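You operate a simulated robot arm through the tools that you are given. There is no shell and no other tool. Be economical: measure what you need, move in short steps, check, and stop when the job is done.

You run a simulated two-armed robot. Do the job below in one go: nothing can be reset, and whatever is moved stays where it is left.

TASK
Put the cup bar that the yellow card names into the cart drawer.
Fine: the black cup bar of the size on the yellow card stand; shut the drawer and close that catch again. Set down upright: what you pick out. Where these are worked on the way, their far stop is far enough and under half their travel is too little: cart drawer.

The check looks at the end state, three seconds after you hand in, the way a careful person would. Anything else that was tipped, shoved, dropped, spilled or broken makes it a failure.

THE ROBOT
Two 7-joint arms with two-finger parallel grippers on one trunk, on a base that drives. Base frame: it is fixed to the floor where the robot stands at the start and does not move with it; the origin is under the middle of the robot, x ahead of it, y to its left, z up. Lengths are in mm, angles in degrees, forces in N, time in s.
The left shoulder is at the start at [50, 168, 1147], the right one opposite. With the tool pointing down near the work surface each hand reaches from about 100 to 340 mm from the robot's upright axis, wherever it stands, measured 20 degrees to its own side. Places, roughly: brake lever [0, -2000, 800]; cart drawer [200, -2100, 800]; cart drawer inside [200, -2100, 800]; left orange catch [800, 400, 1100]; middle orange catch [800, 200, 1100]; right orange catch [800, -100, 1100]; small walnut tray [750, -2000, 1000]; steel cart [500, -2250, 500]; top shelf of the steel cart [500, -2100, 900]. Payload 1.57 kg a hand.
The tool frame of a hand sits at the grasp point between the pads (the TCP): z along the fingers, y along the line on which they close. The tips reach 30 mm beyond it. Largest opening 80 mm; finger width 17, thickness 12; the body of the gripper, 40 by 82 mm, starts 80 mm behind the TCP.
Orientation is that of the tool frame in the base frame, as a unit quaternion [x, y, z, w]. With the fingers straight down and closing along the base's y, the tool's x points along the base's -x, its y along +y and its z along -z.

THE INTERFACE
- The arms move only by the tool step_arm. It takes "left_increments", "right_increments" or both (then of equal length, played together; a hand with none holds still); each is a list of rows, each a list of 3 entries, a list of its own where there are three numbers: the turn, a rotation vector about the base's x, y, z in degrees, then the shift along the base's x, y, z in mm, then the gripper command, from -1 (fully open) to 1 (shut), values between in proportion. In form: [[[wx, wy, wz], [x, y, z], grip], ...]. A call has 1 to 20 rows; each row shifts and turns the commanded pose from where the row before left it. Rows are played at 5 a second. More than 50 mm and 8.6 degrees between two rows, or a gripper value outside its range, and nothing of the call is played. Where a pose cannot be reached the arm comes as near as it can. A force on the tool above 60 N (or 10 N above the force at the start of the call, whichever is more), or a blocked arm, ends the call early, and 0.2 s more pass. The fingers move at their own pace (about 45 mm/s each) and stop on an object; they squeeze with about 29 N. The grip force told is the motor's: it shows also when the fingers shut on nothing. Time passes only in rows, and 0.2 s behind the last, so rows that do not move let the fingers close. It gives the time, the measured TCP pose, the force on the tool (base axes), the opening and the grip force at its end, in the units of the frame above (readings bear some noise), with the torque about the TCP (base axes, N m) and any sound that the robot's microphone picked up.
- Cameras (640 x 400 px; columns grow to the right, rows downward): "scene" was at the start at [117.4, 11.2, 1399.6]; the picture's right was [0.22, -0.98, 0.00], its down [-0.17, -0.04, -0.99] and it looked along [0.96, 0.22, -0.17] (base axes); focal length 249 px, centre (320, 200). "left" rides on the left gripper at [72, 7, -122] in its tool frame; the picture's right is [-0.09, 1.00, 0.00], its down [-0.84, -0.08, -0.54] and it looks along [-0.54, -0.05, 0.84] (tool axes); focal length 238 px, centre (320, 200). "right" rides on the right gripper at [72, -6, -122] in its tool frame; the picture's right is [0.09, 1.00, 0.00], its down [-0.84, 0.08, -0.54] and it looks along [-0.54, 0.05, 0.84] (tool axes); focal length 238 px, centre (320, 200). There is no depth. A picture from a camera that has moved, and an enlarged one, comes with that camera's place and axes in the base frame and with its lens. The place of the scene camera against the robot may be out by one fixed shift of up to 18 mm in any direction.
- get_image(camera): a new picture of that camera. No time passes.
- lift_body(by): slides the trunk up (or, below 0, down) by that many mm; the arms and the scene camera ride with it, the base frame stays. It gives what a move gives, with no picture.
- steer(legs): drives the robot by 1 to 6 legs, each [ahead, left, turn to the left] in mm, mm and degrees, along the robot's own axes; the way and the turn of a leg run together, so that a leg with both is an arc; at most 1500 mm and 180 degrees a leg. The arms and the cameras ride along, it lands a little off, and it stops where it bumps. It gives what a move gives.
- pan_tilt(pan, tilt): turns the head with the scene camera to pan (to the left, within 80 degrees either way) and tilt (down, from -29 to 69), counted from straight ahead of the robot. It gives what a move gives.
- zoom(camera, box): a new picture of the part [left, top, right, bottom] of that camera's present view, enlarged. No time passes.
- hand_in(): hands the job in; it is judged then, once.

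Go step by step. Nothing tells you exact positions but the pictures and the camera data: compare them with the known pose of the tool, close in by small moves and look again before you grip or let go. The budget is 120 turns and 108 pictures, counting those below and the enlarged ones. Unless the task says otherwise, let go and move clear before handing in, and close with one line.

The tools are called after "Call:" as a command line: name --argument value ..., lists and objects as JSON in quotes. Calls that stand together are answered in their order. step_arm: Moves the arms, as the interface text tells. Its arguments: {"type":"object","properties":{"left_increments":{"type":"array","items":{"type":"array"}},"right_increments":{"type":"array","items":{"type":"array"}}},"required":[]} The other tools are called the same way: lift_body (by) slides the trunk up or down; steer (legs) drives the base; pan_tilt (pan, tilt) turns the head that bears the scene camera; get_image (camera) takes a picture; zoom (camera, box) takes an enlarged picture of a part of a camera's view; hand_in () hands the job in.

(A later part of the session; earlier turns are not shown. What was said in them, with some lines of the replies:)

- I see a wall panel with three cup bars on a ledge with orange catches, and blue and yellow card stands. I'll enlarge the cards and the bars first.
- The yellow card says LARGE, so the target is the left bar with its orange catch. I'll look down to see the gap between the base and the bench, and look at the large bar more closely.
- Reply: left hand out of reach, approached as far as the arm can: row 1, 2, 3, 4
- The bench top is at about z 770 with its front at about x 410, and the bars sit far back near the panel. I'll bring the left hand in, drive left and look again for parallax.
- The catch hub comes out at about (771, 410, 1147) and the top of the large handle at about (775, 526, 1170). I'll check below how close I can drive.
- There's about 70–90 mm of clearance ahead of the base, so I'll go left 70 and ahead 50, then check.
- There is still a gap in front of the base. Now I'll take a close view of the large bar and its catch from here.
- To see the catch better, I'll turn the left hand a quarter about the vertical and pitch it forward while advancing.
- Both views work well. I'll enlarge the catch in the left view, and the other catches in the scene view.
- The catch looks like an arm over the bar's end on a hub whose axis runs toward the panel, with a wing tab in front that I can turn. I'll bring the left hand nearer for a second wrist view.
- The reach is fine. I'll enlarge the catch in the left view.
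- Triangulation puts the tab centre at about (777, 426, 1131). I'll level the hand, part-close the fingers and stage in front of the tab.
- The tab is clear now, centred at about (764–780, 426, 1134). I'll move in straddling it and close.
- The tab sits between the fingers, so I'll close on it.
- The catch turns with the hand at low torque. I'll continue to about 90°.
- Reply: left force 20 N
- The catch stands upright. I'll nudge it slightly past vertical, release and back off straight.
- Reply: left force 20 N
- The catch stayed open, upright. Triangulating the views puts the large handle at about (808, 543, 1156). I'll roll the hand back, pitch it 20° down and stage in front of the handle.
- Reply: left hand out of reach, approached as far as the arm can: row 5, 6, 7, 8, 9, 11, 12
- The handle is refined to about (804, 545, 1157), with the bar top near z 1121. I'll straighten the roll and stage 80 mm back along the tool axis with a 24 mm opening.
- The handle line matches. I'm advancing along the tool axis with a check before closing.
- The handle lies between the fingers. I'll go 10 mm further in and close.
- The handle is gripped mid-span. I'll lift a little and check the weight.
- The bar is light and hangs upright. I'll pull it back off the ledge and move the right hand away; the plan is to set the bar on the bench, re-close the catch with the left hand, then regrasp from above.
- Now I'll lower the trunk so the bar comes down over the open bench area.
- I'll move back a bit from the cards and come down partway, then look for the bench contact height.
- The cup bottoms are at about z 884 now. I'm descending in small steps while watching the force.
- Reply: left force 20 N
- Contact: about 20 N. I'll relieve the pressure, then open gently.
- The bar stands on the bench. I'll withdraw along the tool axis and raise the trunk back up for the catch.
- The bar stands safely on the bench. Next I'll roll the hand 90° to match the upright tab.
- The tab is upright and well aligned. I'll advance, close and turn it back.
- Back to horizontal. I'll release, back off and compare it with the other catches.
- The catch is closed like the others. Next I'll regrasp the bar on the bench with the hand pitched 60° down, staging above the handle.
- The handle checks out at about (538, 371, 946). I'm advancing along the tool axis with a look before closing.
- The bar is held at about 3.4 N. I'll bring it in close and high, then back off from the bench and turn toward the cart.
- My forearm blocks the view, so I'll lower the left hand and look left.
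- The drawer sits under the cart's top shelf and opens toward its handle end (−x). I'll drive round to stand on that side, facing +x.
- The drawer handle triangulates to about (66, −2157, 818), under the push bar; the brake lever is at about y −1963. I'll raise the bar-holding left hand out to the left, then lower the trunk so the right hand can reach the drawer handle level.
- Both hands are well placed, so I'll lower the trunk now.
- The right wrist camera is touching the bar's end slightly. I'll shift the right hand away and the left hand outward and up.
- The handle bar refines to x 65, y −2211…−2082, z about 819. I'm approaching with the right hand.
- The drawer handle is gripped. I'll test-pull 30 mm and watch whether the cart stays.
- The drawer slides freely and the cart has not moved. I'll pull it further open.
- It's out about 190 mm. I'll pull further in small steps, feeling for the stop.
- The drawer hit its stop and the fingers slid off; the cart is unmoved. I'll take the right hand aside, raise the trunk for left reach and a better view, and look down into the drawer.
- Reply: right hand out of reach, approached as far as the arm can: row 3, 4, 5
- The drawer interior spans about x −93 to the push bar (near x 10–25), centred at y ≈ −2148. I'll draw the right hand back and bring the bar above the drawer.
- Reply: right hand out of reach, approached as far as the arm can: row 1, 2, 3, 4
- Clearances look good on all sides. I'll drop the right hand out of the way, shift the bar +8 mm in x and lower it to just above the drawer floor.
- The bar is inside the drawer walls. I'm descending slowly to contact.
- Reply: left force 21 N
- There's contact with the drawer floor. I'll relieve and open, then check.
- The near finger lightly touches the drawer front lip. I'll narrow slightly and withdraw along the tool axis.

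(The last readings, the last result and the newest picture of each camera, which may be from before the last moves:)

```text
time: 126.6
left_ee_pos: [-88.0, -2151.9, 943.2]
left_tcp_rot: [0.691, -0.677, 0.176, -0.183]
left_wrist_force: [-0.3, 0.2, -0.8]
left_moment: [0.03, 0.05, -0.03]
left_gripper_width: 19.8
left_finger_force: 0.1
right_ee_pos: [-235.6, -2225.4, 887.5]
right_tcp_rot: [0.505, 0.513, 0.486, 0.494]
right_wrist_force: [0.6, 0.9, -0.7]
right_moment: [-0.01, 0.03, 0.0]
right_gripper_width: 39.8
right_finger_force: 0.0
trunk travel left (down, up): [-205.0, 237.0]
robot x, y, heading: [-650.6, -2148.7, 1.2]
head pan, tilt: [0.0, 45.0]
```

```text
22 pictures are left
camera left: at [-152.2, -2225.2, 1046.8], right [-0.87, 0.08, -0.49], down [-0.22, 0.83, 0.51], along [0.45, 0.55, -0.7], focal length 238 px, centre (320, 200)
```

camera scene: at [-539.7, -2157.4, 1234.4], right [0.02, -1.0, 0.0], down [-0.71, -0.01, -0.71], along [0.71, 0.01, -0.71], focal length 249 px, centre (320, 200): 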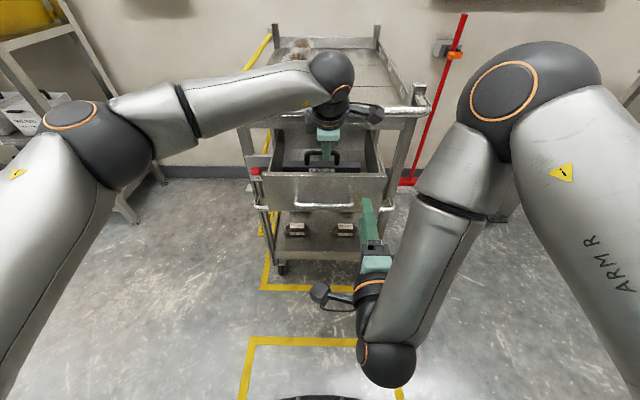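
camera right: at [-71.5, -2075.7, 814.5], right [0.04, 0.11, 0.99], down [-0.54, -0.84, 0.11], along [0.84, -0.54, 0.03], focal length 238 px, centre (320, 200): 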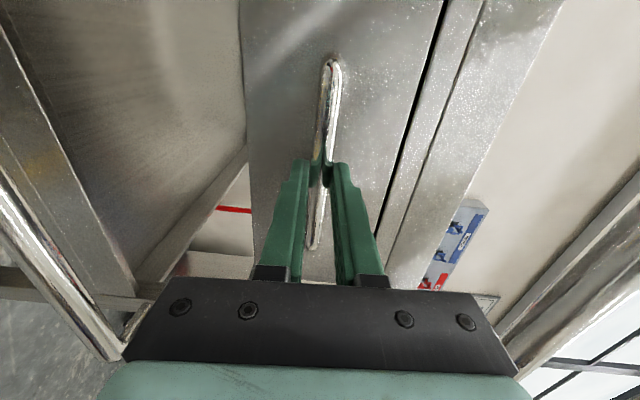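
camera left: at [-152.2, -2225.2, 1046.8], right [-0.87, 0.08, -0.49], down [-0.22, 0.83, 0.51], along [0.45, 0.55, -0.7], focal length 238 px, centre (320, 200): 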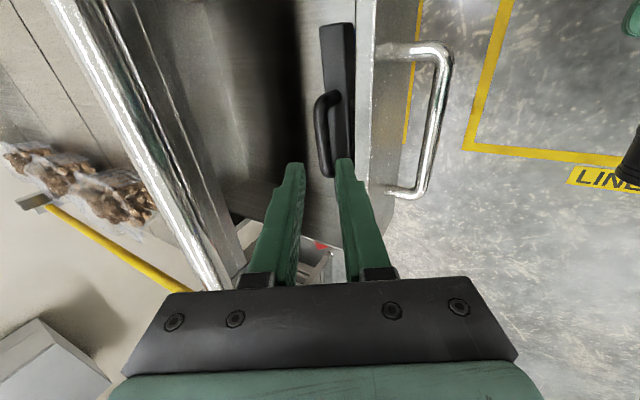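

The bar stands upright in the drawer. I'll move the left hand clear, then set the right hand to close the drawer.

Call:
step_arm --left_increments '[[[0, 0, 0], [-15, 0, 40], 0.5], [[0, 0, 0], [-15, 0, 40], 0.5], [[0, 0, 0], [-15, 0, 40], 0.5], [[0, 0, 0], [-28, 34, 22], 0.5], [[0, 0, 0], [-28, 34, 22], 0.5], [[0, 0, 0], [-28, 34, 22], 0.5], [[0, 0, 0], [-28, 34, 22], 0.5], [[0, 0, 0], [-28, 34, 22], 0.5], [[0, 0, 0], [-28, 34, 22], 0.5]]'

Call:
step_arm --right_increments '[[[0, 0, 0], [0, 0, 40], -0.2], [[0, 0, 0], [0, 0, 40], -0.2], [[0, 0, 0], [0, 0, 40], -0.2], [[0, 0, 0], [0, 0, 10], -0.2]]'

Call:
lift_body --by -200

Call:
get_image --camera "right"

```text
time: 128.6
left_ee_pos: [-301.2, -1946.5, 1196.3]
left_tcp_rot: [0.691, -0.676, 0.177, -0.185]
left_wrist_force: [1.3, 0.5, -0.4]
left_moment: [-0.01, 0.0, 0.01]
left_gripper_width: 20.1
left_finger_force: 0.1
right_ee_pos: [-234.9, -2224.5, 888.8]
right_tcp_rot: [0.505, 0.513, 0.486, 0.495]
right_wrist_force: [0.1, -0.6, 0.0]
right_moment: [-0.01, -0.01, -0.02]
right_gripper_width: 40.2
right_finger_force: 0.0
trunk travel left (down, up): [-205.0, 237.0]
robot x, y, heading: [-645.5, -2150.4, 1.1]
head pan, tilt: [0.0, 45.0]
```

```text
time: 129.6
left_ee_pos: [-300.1, -1947.0, 1196.2]
left_tcp_rot: [0.691, -0.676, 0.176, -0.185]
left_wrist_force: [1.5, -0.1, -0.6]
left_moment: [0.02, 0.01, -0.04]
left_gripper_width: 19.9
left_finger_force: 0.0
right_ee_pos: [-233.1, -2223.3, 1019.4]
right_tcp_rot: [0.506, 0.513, 0.486, 0.495]
right_wrist_force: [-0.7, 0.9, 0.7]
right_moment: [-0.04, 0.0, 0.0]
right_gripper_width: 48.0
right_finger_force: 0.0
trunk travel left (down, up): [-205.0, 237.0]
robot x, y, heading: [-647.1, -2149.8, 1.0]
head pan, tilt: [0.0, 45.0]
```

```text
time: 131.8
left_ee_pos: [-298.8, -1948.4, 995.8]
left_tcp_rot: [0.692, -0.676, 0.176, -0.185]
left_wrist_force: [1.1, -0.1, -0.3]
left_moment: [0.0, -0.02, -0.01]
left_gripper_width: 19.9
left_finger_force: 0.0
right_ee_pos: [-233.8, -2224.3, 818.8]
right_tcp_rot: [0.506, 0.512, 0.487, 0.495]
right_wrist_force: [0.1, 0.2, -0.5]
right_moment: [0.02, 0.0, -0.04]
right_gripper_width: 48.1
right_finger_force: 0.1
trunk travel left (down, up): [-5.0, 437.0]
robot x, y, heading: [-649.3, -2149.5, 1.0]
head pan, tilt: [0.0, 45.0]
```

```text
21 pictures are left
camera right: at [-354.6, -2152.4, 814.3], right [0.04, 0.11, 0.99], down [-0.54, -0.83, 0.11], along [0.84, -0.54, 0.03], focal length 238 px, centre (320, 200)
```

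right: 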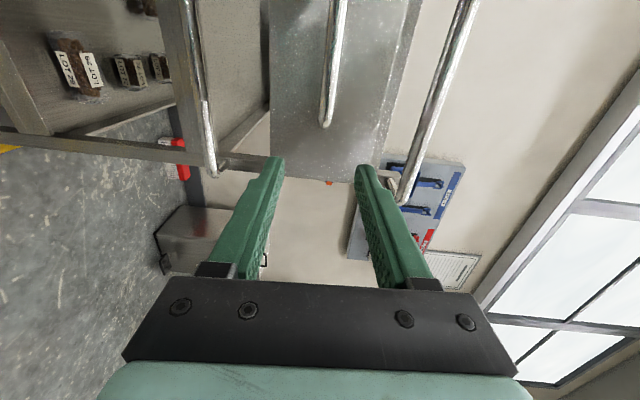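

Call:
step_arm --right_increments '[[[0, 0, 0], [0, 26, 0], -0.2], [[0, 0, 0], [0, 26, 0], -0.2], [[0, 0, 0], [0, 25, 0], -0.2], [[0, 0, 0], [25, 0, 0], -0.2], [[0, 0, 0], [25, 0, 0], -0.2], [[0, 0, 0], [0, 0, 0], -0.2]]'

Call:
get_image --camera "right"

```text
time: 133.2
left_ee_pos: [-300.6, -1948.0, 995.2]
left_tcp_rot: [0.691, -0.676, 0.176, -0.183]
left_wrist_force: [1.2, 0.2, -0.2]
left_moment: [-0.01, 0.0, 0.04]
left_gripper_width: 20.0
left_finger_force: 0.1
right_ee_pos: [-182.6, -2146.3, 818.1]
right_tcp_rot: [0.505, 0.513, 0.486, 0.496]
right_wrist_force: [0.5, -0.4, 0.3]
right_moment: [0.03, -0.02, -0.01]
right_gripper_width: 48.1
right_finger_force: 0.0
trunk travel left (down, up): [-5.0, 437.0]
robot x, y, heading: [-648.9, -2148.7, 1.0]
head pan, tilt: [0.0, 45.0]
```

```text
20 pictures are left
camera right: at [-304.4, -2075.5, 814.1], right [0.04, 0.11, 0.99], down [-0.54, -0.83, 0.11], along [0.84, -0.54, 0.03], focal length 238 px, centre (320, 200)
```

right: 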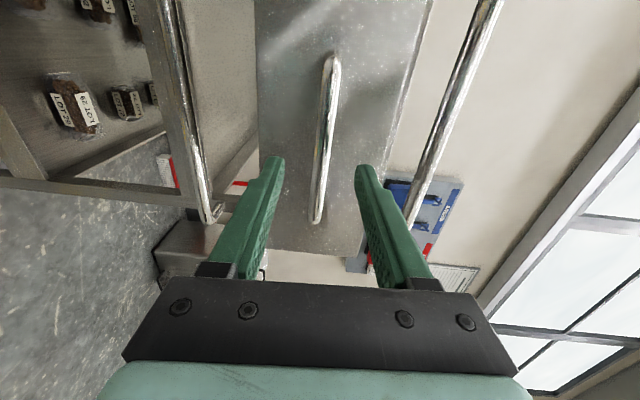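

The handle is at about x −139. I'll grip it and push gently.

Call:
step_arm --right_increments '[[[0, 0, 0], [15, 0, 0], -0.2], [[0, 0, 0], [14, 0, 0], -0.2], [[0, 0, 0], [0, 0, 0], 0.3], [[0, 0, 0], [0, 0, 0], 1], [[0, 0, 0], [0, 0, 0], 1], [[0, 0, 0], [0, 0, 0], 1]]'

Call:
step_arm --right_increments '[[[0, 0, 0], [3, 0, 0], 1], [[0, 0, 0], [5, 0, 0], 1], [[0, 0, 0], [7, 0, 0], 1], [[0, 0, 0], [8, 0, 0], 1], [[0, 0, 0], [8, 0, 0], 1], [[0, 0, 0], [8, 0, 0], 1], [[0, 0, 0], [8, 0, 0], 1], [[0, 0, 0], [8, 0, 0], 1], [[0, 0, 0], [8, 0, 0], 1], [[0, 0, 0], [8, 0, 0], 1], [[0, 0, 0], [5, 0, 0], 1], [[0, 0, 0], [3, 0, 0], 1]]'

Call:
pan_tilt --pan 0 --tilt 25

Call:
zoom --camera "scene" --box '[200, 90, 440, 270]'

```text
time: 134.6
left_ee_pos: [-299.7, -1948.3, 997.0]
left_tcp_rot: [0.691, -0.676, 0.176, -0.184]
left_wrist_force: [-0.4, 0.6, 0.1]
left_moment: [-0.04, 0.02, 0.0]
left_gripper_width: 20.0
left_finger_force: 0.0
right_ee_pos: [-153.1, -2146.2, 818.1]
right_tcp_rot: [0.506, 0.512, 0.486, 0.495]
right_wrist_force: [3.0, -0.3, 0.3]
right_moment: [0.51, 0.0, -0.01]
right_gripper_width: 14.1
right_finger_force: 28.9
trunk travel left (down, up): [-5.0, 437.0]
robot x, y, heading: [-649.8, -2148.8, 0.9]
head pan, tilt: [0.0, 45.0]
```

```text
time: 137.2
left_ee_pos: [-299.6, -1947.9, 995.6]
left_tcp_rot: [0.691, -0.676, 0.177, -0.185]
left_wrist_force: [-0.1, 0.5, 0.7]
left_moment: [0.0, -0.05, -0.03]
left_gripper_width: 20.0
left_finger_force: 0.0
right_ee_pos: [-75.1, -2147.9, 817.7]
right_tcp_rot: [0.505, 0.513, 0.486, 0.495]
right_wrist_force: [-1.1, -3.0, 0.5]
right_moment: [0.49, 0.02, 0.05]
right_gripper_width: 13.8
right_finger_force: 28.9
trunk travel left (down, up): [-5.0, 437.0]
robot x, y, heading: [-643.4, -2146.6, 1.1]
head pan, tilt: [0.0, 45.0]
```

```text
time: 138.0
left_ee_pos: [-299.6, -1949.2, 995.5]
left_tcp_rot: [0.691, -0.676, 0.176, -0.184]
left_wrist_force: [-0.1, 0.0, 0.1]
left_moment: [-0.04, -0.01, 0.03]
left_gripper_width: 20.1
left_finger_force: 0.1
right_ee_pos: [-74.6, -2147.8, 818.1]
right_tcp_rot: [0.506, 0.512, 0.486, 0.495]
right_wrist_force: [0.2, -2.3, -1.1]
right_moment: [0.48, 0.01, -0.01]
right_gripper_width: 13.6
right_finger_force: 29.1
trunk travel left (down, up): [-5.0, 437.0]
robot x, y, heading: [-646.8, -2153.5, 1.3]
head pan, tilt: [0.0, 25.0]
```

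```text
2.22 times, centred on (320, 180) of scene
camera zoom: at [-529.0, -2157.4, 1064.9], right [0.02, -1.0, 0.0], down [-0.42, -0.01, -0.91], along [0.91, 0.02, -0.42], focal length 553 px, centre (320, 244)
```

zoom: 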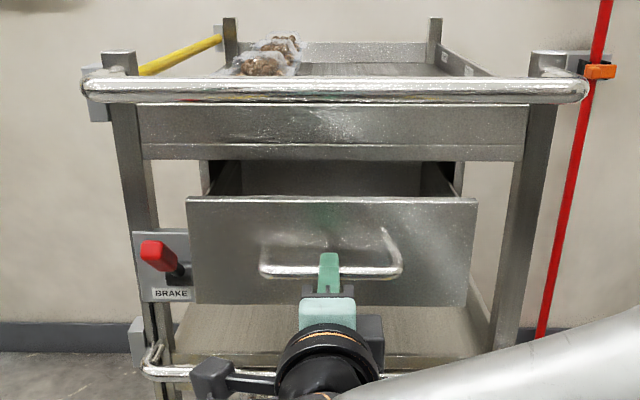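

The cart is steady and the drawer is closing. Continuing to shut it.

Call:
step_arm --right_increments '[[[0, 0, 0], [3, 0, 0], 1], [[0, 0, 0], [5, 0, 0], 1], [[0, 0, 0], [7, 0, 0], 1], [[0, 0, 0], [8, 0, 0], 1], [[0, 0, 0], [8, 0, 0], 1], [[0, 0, 0], [8, 0, 0], 1], [[0, 0, 0], [8, 0, 0], 1], [[0, 0, 0], [8, 0, 0], 1], [[0, 0, 0], [8, 0, 0], 1], [[0, 0, 0], [8, 0, 0], 1], [[0, 0, 0], [8, 0, 0], 1], [[0, 0, 0], [8, 0, 0], 1], [[0, 0, 0], [8, 0, 0], 1], [[0, 0, 0], [8, 0, 0], 1], [[0, 0, 0], [8, 0, 0], 1], [[0, 0, 0], [5, 0, 0], 1], [[0, 0, 0], [3, 0, 0], 1], [[0, 0, 0], [0, 0, 0], 1]]'

Call:
zoom --camera "scene" --box '[200, 90, 440, 270]'

```text
time: 141.8
left_ee_pos: [-300.6, -1947.9, 995.4]
left_tcp_rot: [0.691, -0.677, 0.177, -0.184]
left_wrist_force: [0.4, -0.3, -0.2]
left_moment: [-0.01, -0.01, 0.0]
left_gripper_width: 19.9
left_finger_force: 0.1
right_ee_pos: [42.8, -2148.0, 819.2]
right_tcp_rot: [0.507, 0.512, 0.486, 0.495]
right_wrist_force: [1.8, -3.6, -1.2]
right_moment: [0.48, 0.04, 0.04]
right_gripper_width: 13.8
right_finger_force: 28.7
trunk travel left (down, up): [-5.0, 437.0]
robot x, y, heading: [-644.7, -2152.3, 1.3]
head pan, tilt: [0.0, 25.0]
```

```text
2.22 times, centred on (320, 180) of scene
camera zoom: at [-528.9, -2157.4, 1065.0], right [0.02, -1.0, 0.0], down [-0.42, -0.01, -0.91], along [0.91, 0.02, -0.42], focal length 553 px, centre (320, 244)
```

zoom: 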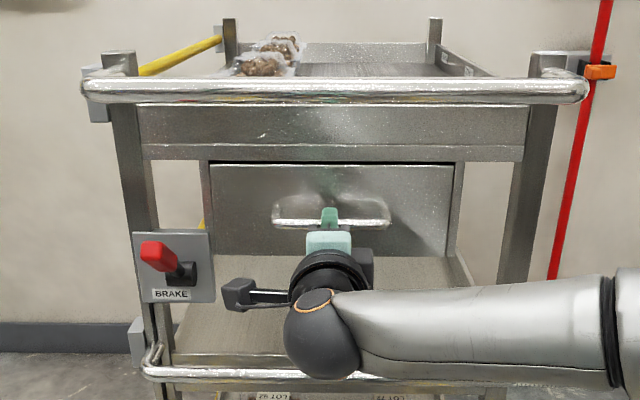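

Call:
step_arm --right_increments '[[[0, 0, 0], [2, 0, 0], 1], [[0, 0, 0], [2, 0, 0], 1], [[0, 0, 0], [0, 0, 0], 1]]'

Call:
step_arm --right_increments '[[[0, 0, 0], [1.5, 0, 0], 1], [[0, 0, 0], [1.5, 0, 0], 1], [[0, 0, 0], [0, 0, 0], 1]]'

Call:
zoom --camera "scene" --box '[200, 90, 440, 270]'

```text
time: 142.6
left_ee_pos: [-301.4, -1947.7, 995.6]
left_tcp_rot: [0.691, -0.676, 0.177, -0.185]
left_wrist_force: [0.6, -0.8, -0.5]
left_moment: [0.01, 0.01, -0.02]
left_gripper_width: 20.0
left_finger_force: 0.1
right_ee_pos: [45.9, -2147.3, 818.3]
right_tcp_rot: [0.505, 0.512, 0.486, 0.496]
right_wrist_force: [-12.5, -5.6, -0.5]
right_moment: [0.44, 0.02, -0.35]
right_gripper_width: 13.6
right_finger_force: 28.7
trunk travel left (down, up): [-5.0, 437.0]
robot x, y, heading: [-648.9, -2152.2, 0.9]
head pan, tilt: [0.0, 25.0]
```

```text
time: 143.4
left_ee_pos: [-300.3, -1946.4, 995.9]
left_tcp_rot: [0.691, -0.677, 0.176, -0.185]
left_wrist_force: [-0.1, -0.3, 0.3]
left_moment: [-0.01, -0.01, 0.01]
left_gripper_width: 20.1
left_finger_force: 0.0
right_ee_pos: [48.6, -2147.2, 818.5]
right_tcp_rot: [0.505, 0.513, 0.487, 0.494]
right_wrist_force: [-24.1, -7.5, -0.1]
right_moment: [0.48, 0.13, -0.22]
right_gripper_width: 13.8
right_finger_force: 29.4
trunk travel left (down, up): [-5.0, 437.0]
robot x, y, heading: [-646.3, -2153.8, 1.2]
head pan, tilt: [0.0, 25.0]
```

```text
2.22 times, centred on (320, 180) of scene
camera zoom: at [-530.4, -2157.7, 1065.2], right [0.02, -1.0, 0.0], down [-0.42, -0.01, -0.91], along [0.91, 0.02, -0.42], focal length 553 px, centre (320, 244)
```

zoom: 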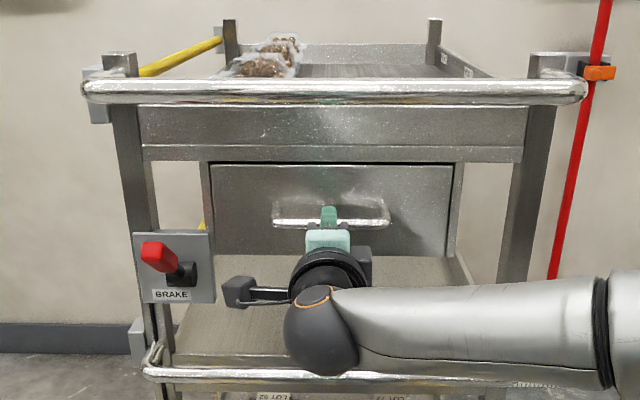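

The drawer is against its closed stop. I'll release and back away.

Call:
step_arm --right_increments '[[[0, 0, 0], [0, 0, 0], 0.3], [[0, 0, 0], [0, 0, 0], -0.2], [[0, 0, 0], [0, 0, 0], -0.2], [[0, 0, 0], [-25, 0, 0], -0.2], [[0, 0, 0], [-40, 0, 0], -0.2], [[0, 0, 0], [-40, 0, 0], -0.2], [[0, 0, 0], [-40, 0, 0], -0.2], [[0, 0, 0], [-40, -20, 0], -0.2]]'

Call:
zoom --camera "scene" --box '[200, 90, 440, 270]'

```text
time: 145.2
left_ee_pos: [-300.0, -1946.9, 994.7]
left_tcp_rot: [0.691, -0.676, 0.177, -0.184]
left_wrist_force: [-0.5, 0.3, 0.4]
left_moment: [-0.04, 0.01, 0.0]
left_gripper_width: 20.0
left_finger_force: 0.0
right_ee_pos: [-134.4, -2167.7, 819.5]
right_tcp_rot: [0.507, 0.512, 0.486, 0.496]
right_wrist_force: [0.5, -0.3, 0.1]
right_moment: [0.02, -0.01, 0.02]
right_gripper_width: 48.2
right_finger_force: 0.0
trunk travel left (down, up): [-5.0, 437.0]
robot x, y, heading: [-647.6, -2150.3, 0.9]
head pan, tilt: [0.0, 25.0]
```

```text
2.22 times, centred on (320, 180) of scene
camera zoom: at [-529.1, -2157.1, 1065.0], right [0.02, -1.0, 0.0], down [-0.42, -0.01, -0.91], along [0.91, 0.02, -0.42], focal length 553 px, centre (320, 244)
```

zoom: 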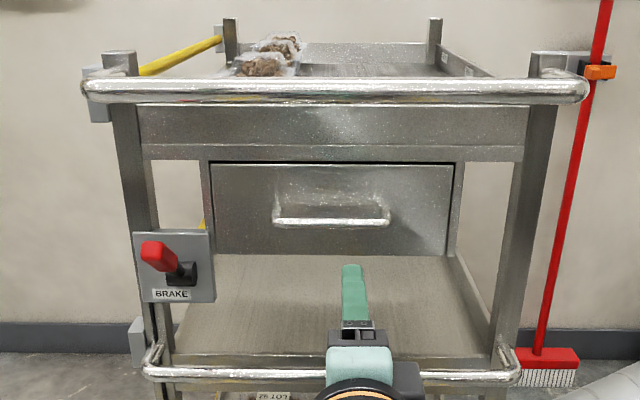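

The drawer looks just as it did at the start and the cart hasn't moved. I'll back clear and hand in.

Call:
steer --legs '[[-200, 0, 0]]'

Call:
hand_in

```text
time: 146.8
left_ee_pos: [-499.0, -1951.7, 996.1]
left_tcp_rot: [0.691, -0.677, 0.175, -0.182]
left_wrist_force: [0.2, -1.0, -1.1]
left_moment: [-0.01, 0.01, -0.01]
left_gripper_width: 20.2
left_finger_force: 0.1
right_ee_pos: [-332.9, -2171.8, 817.8]
right_tcp_rot: [0.507, 0.512, 0.485, 0.496]
right_wrist_force: [-0.6, -0.1, -0.5]
right_moment: [0.02, 0.0, 0.01]
right_gripper_width: 48.4
right_finger_force: 0.0
trunk travel left (down, up): [-5.0, 437.0]
robot x, y, heading: [-846.3, -2154.9, 1.2]
head pan, tilt: [0.0, 25.0]
```

```text
The job is handed in.
```

The large black cup bar is in the cart drawer, the drawer is shut and the left orange catch is closed again; the bar was standing upright when I last saw it, just before I closed the drawer.
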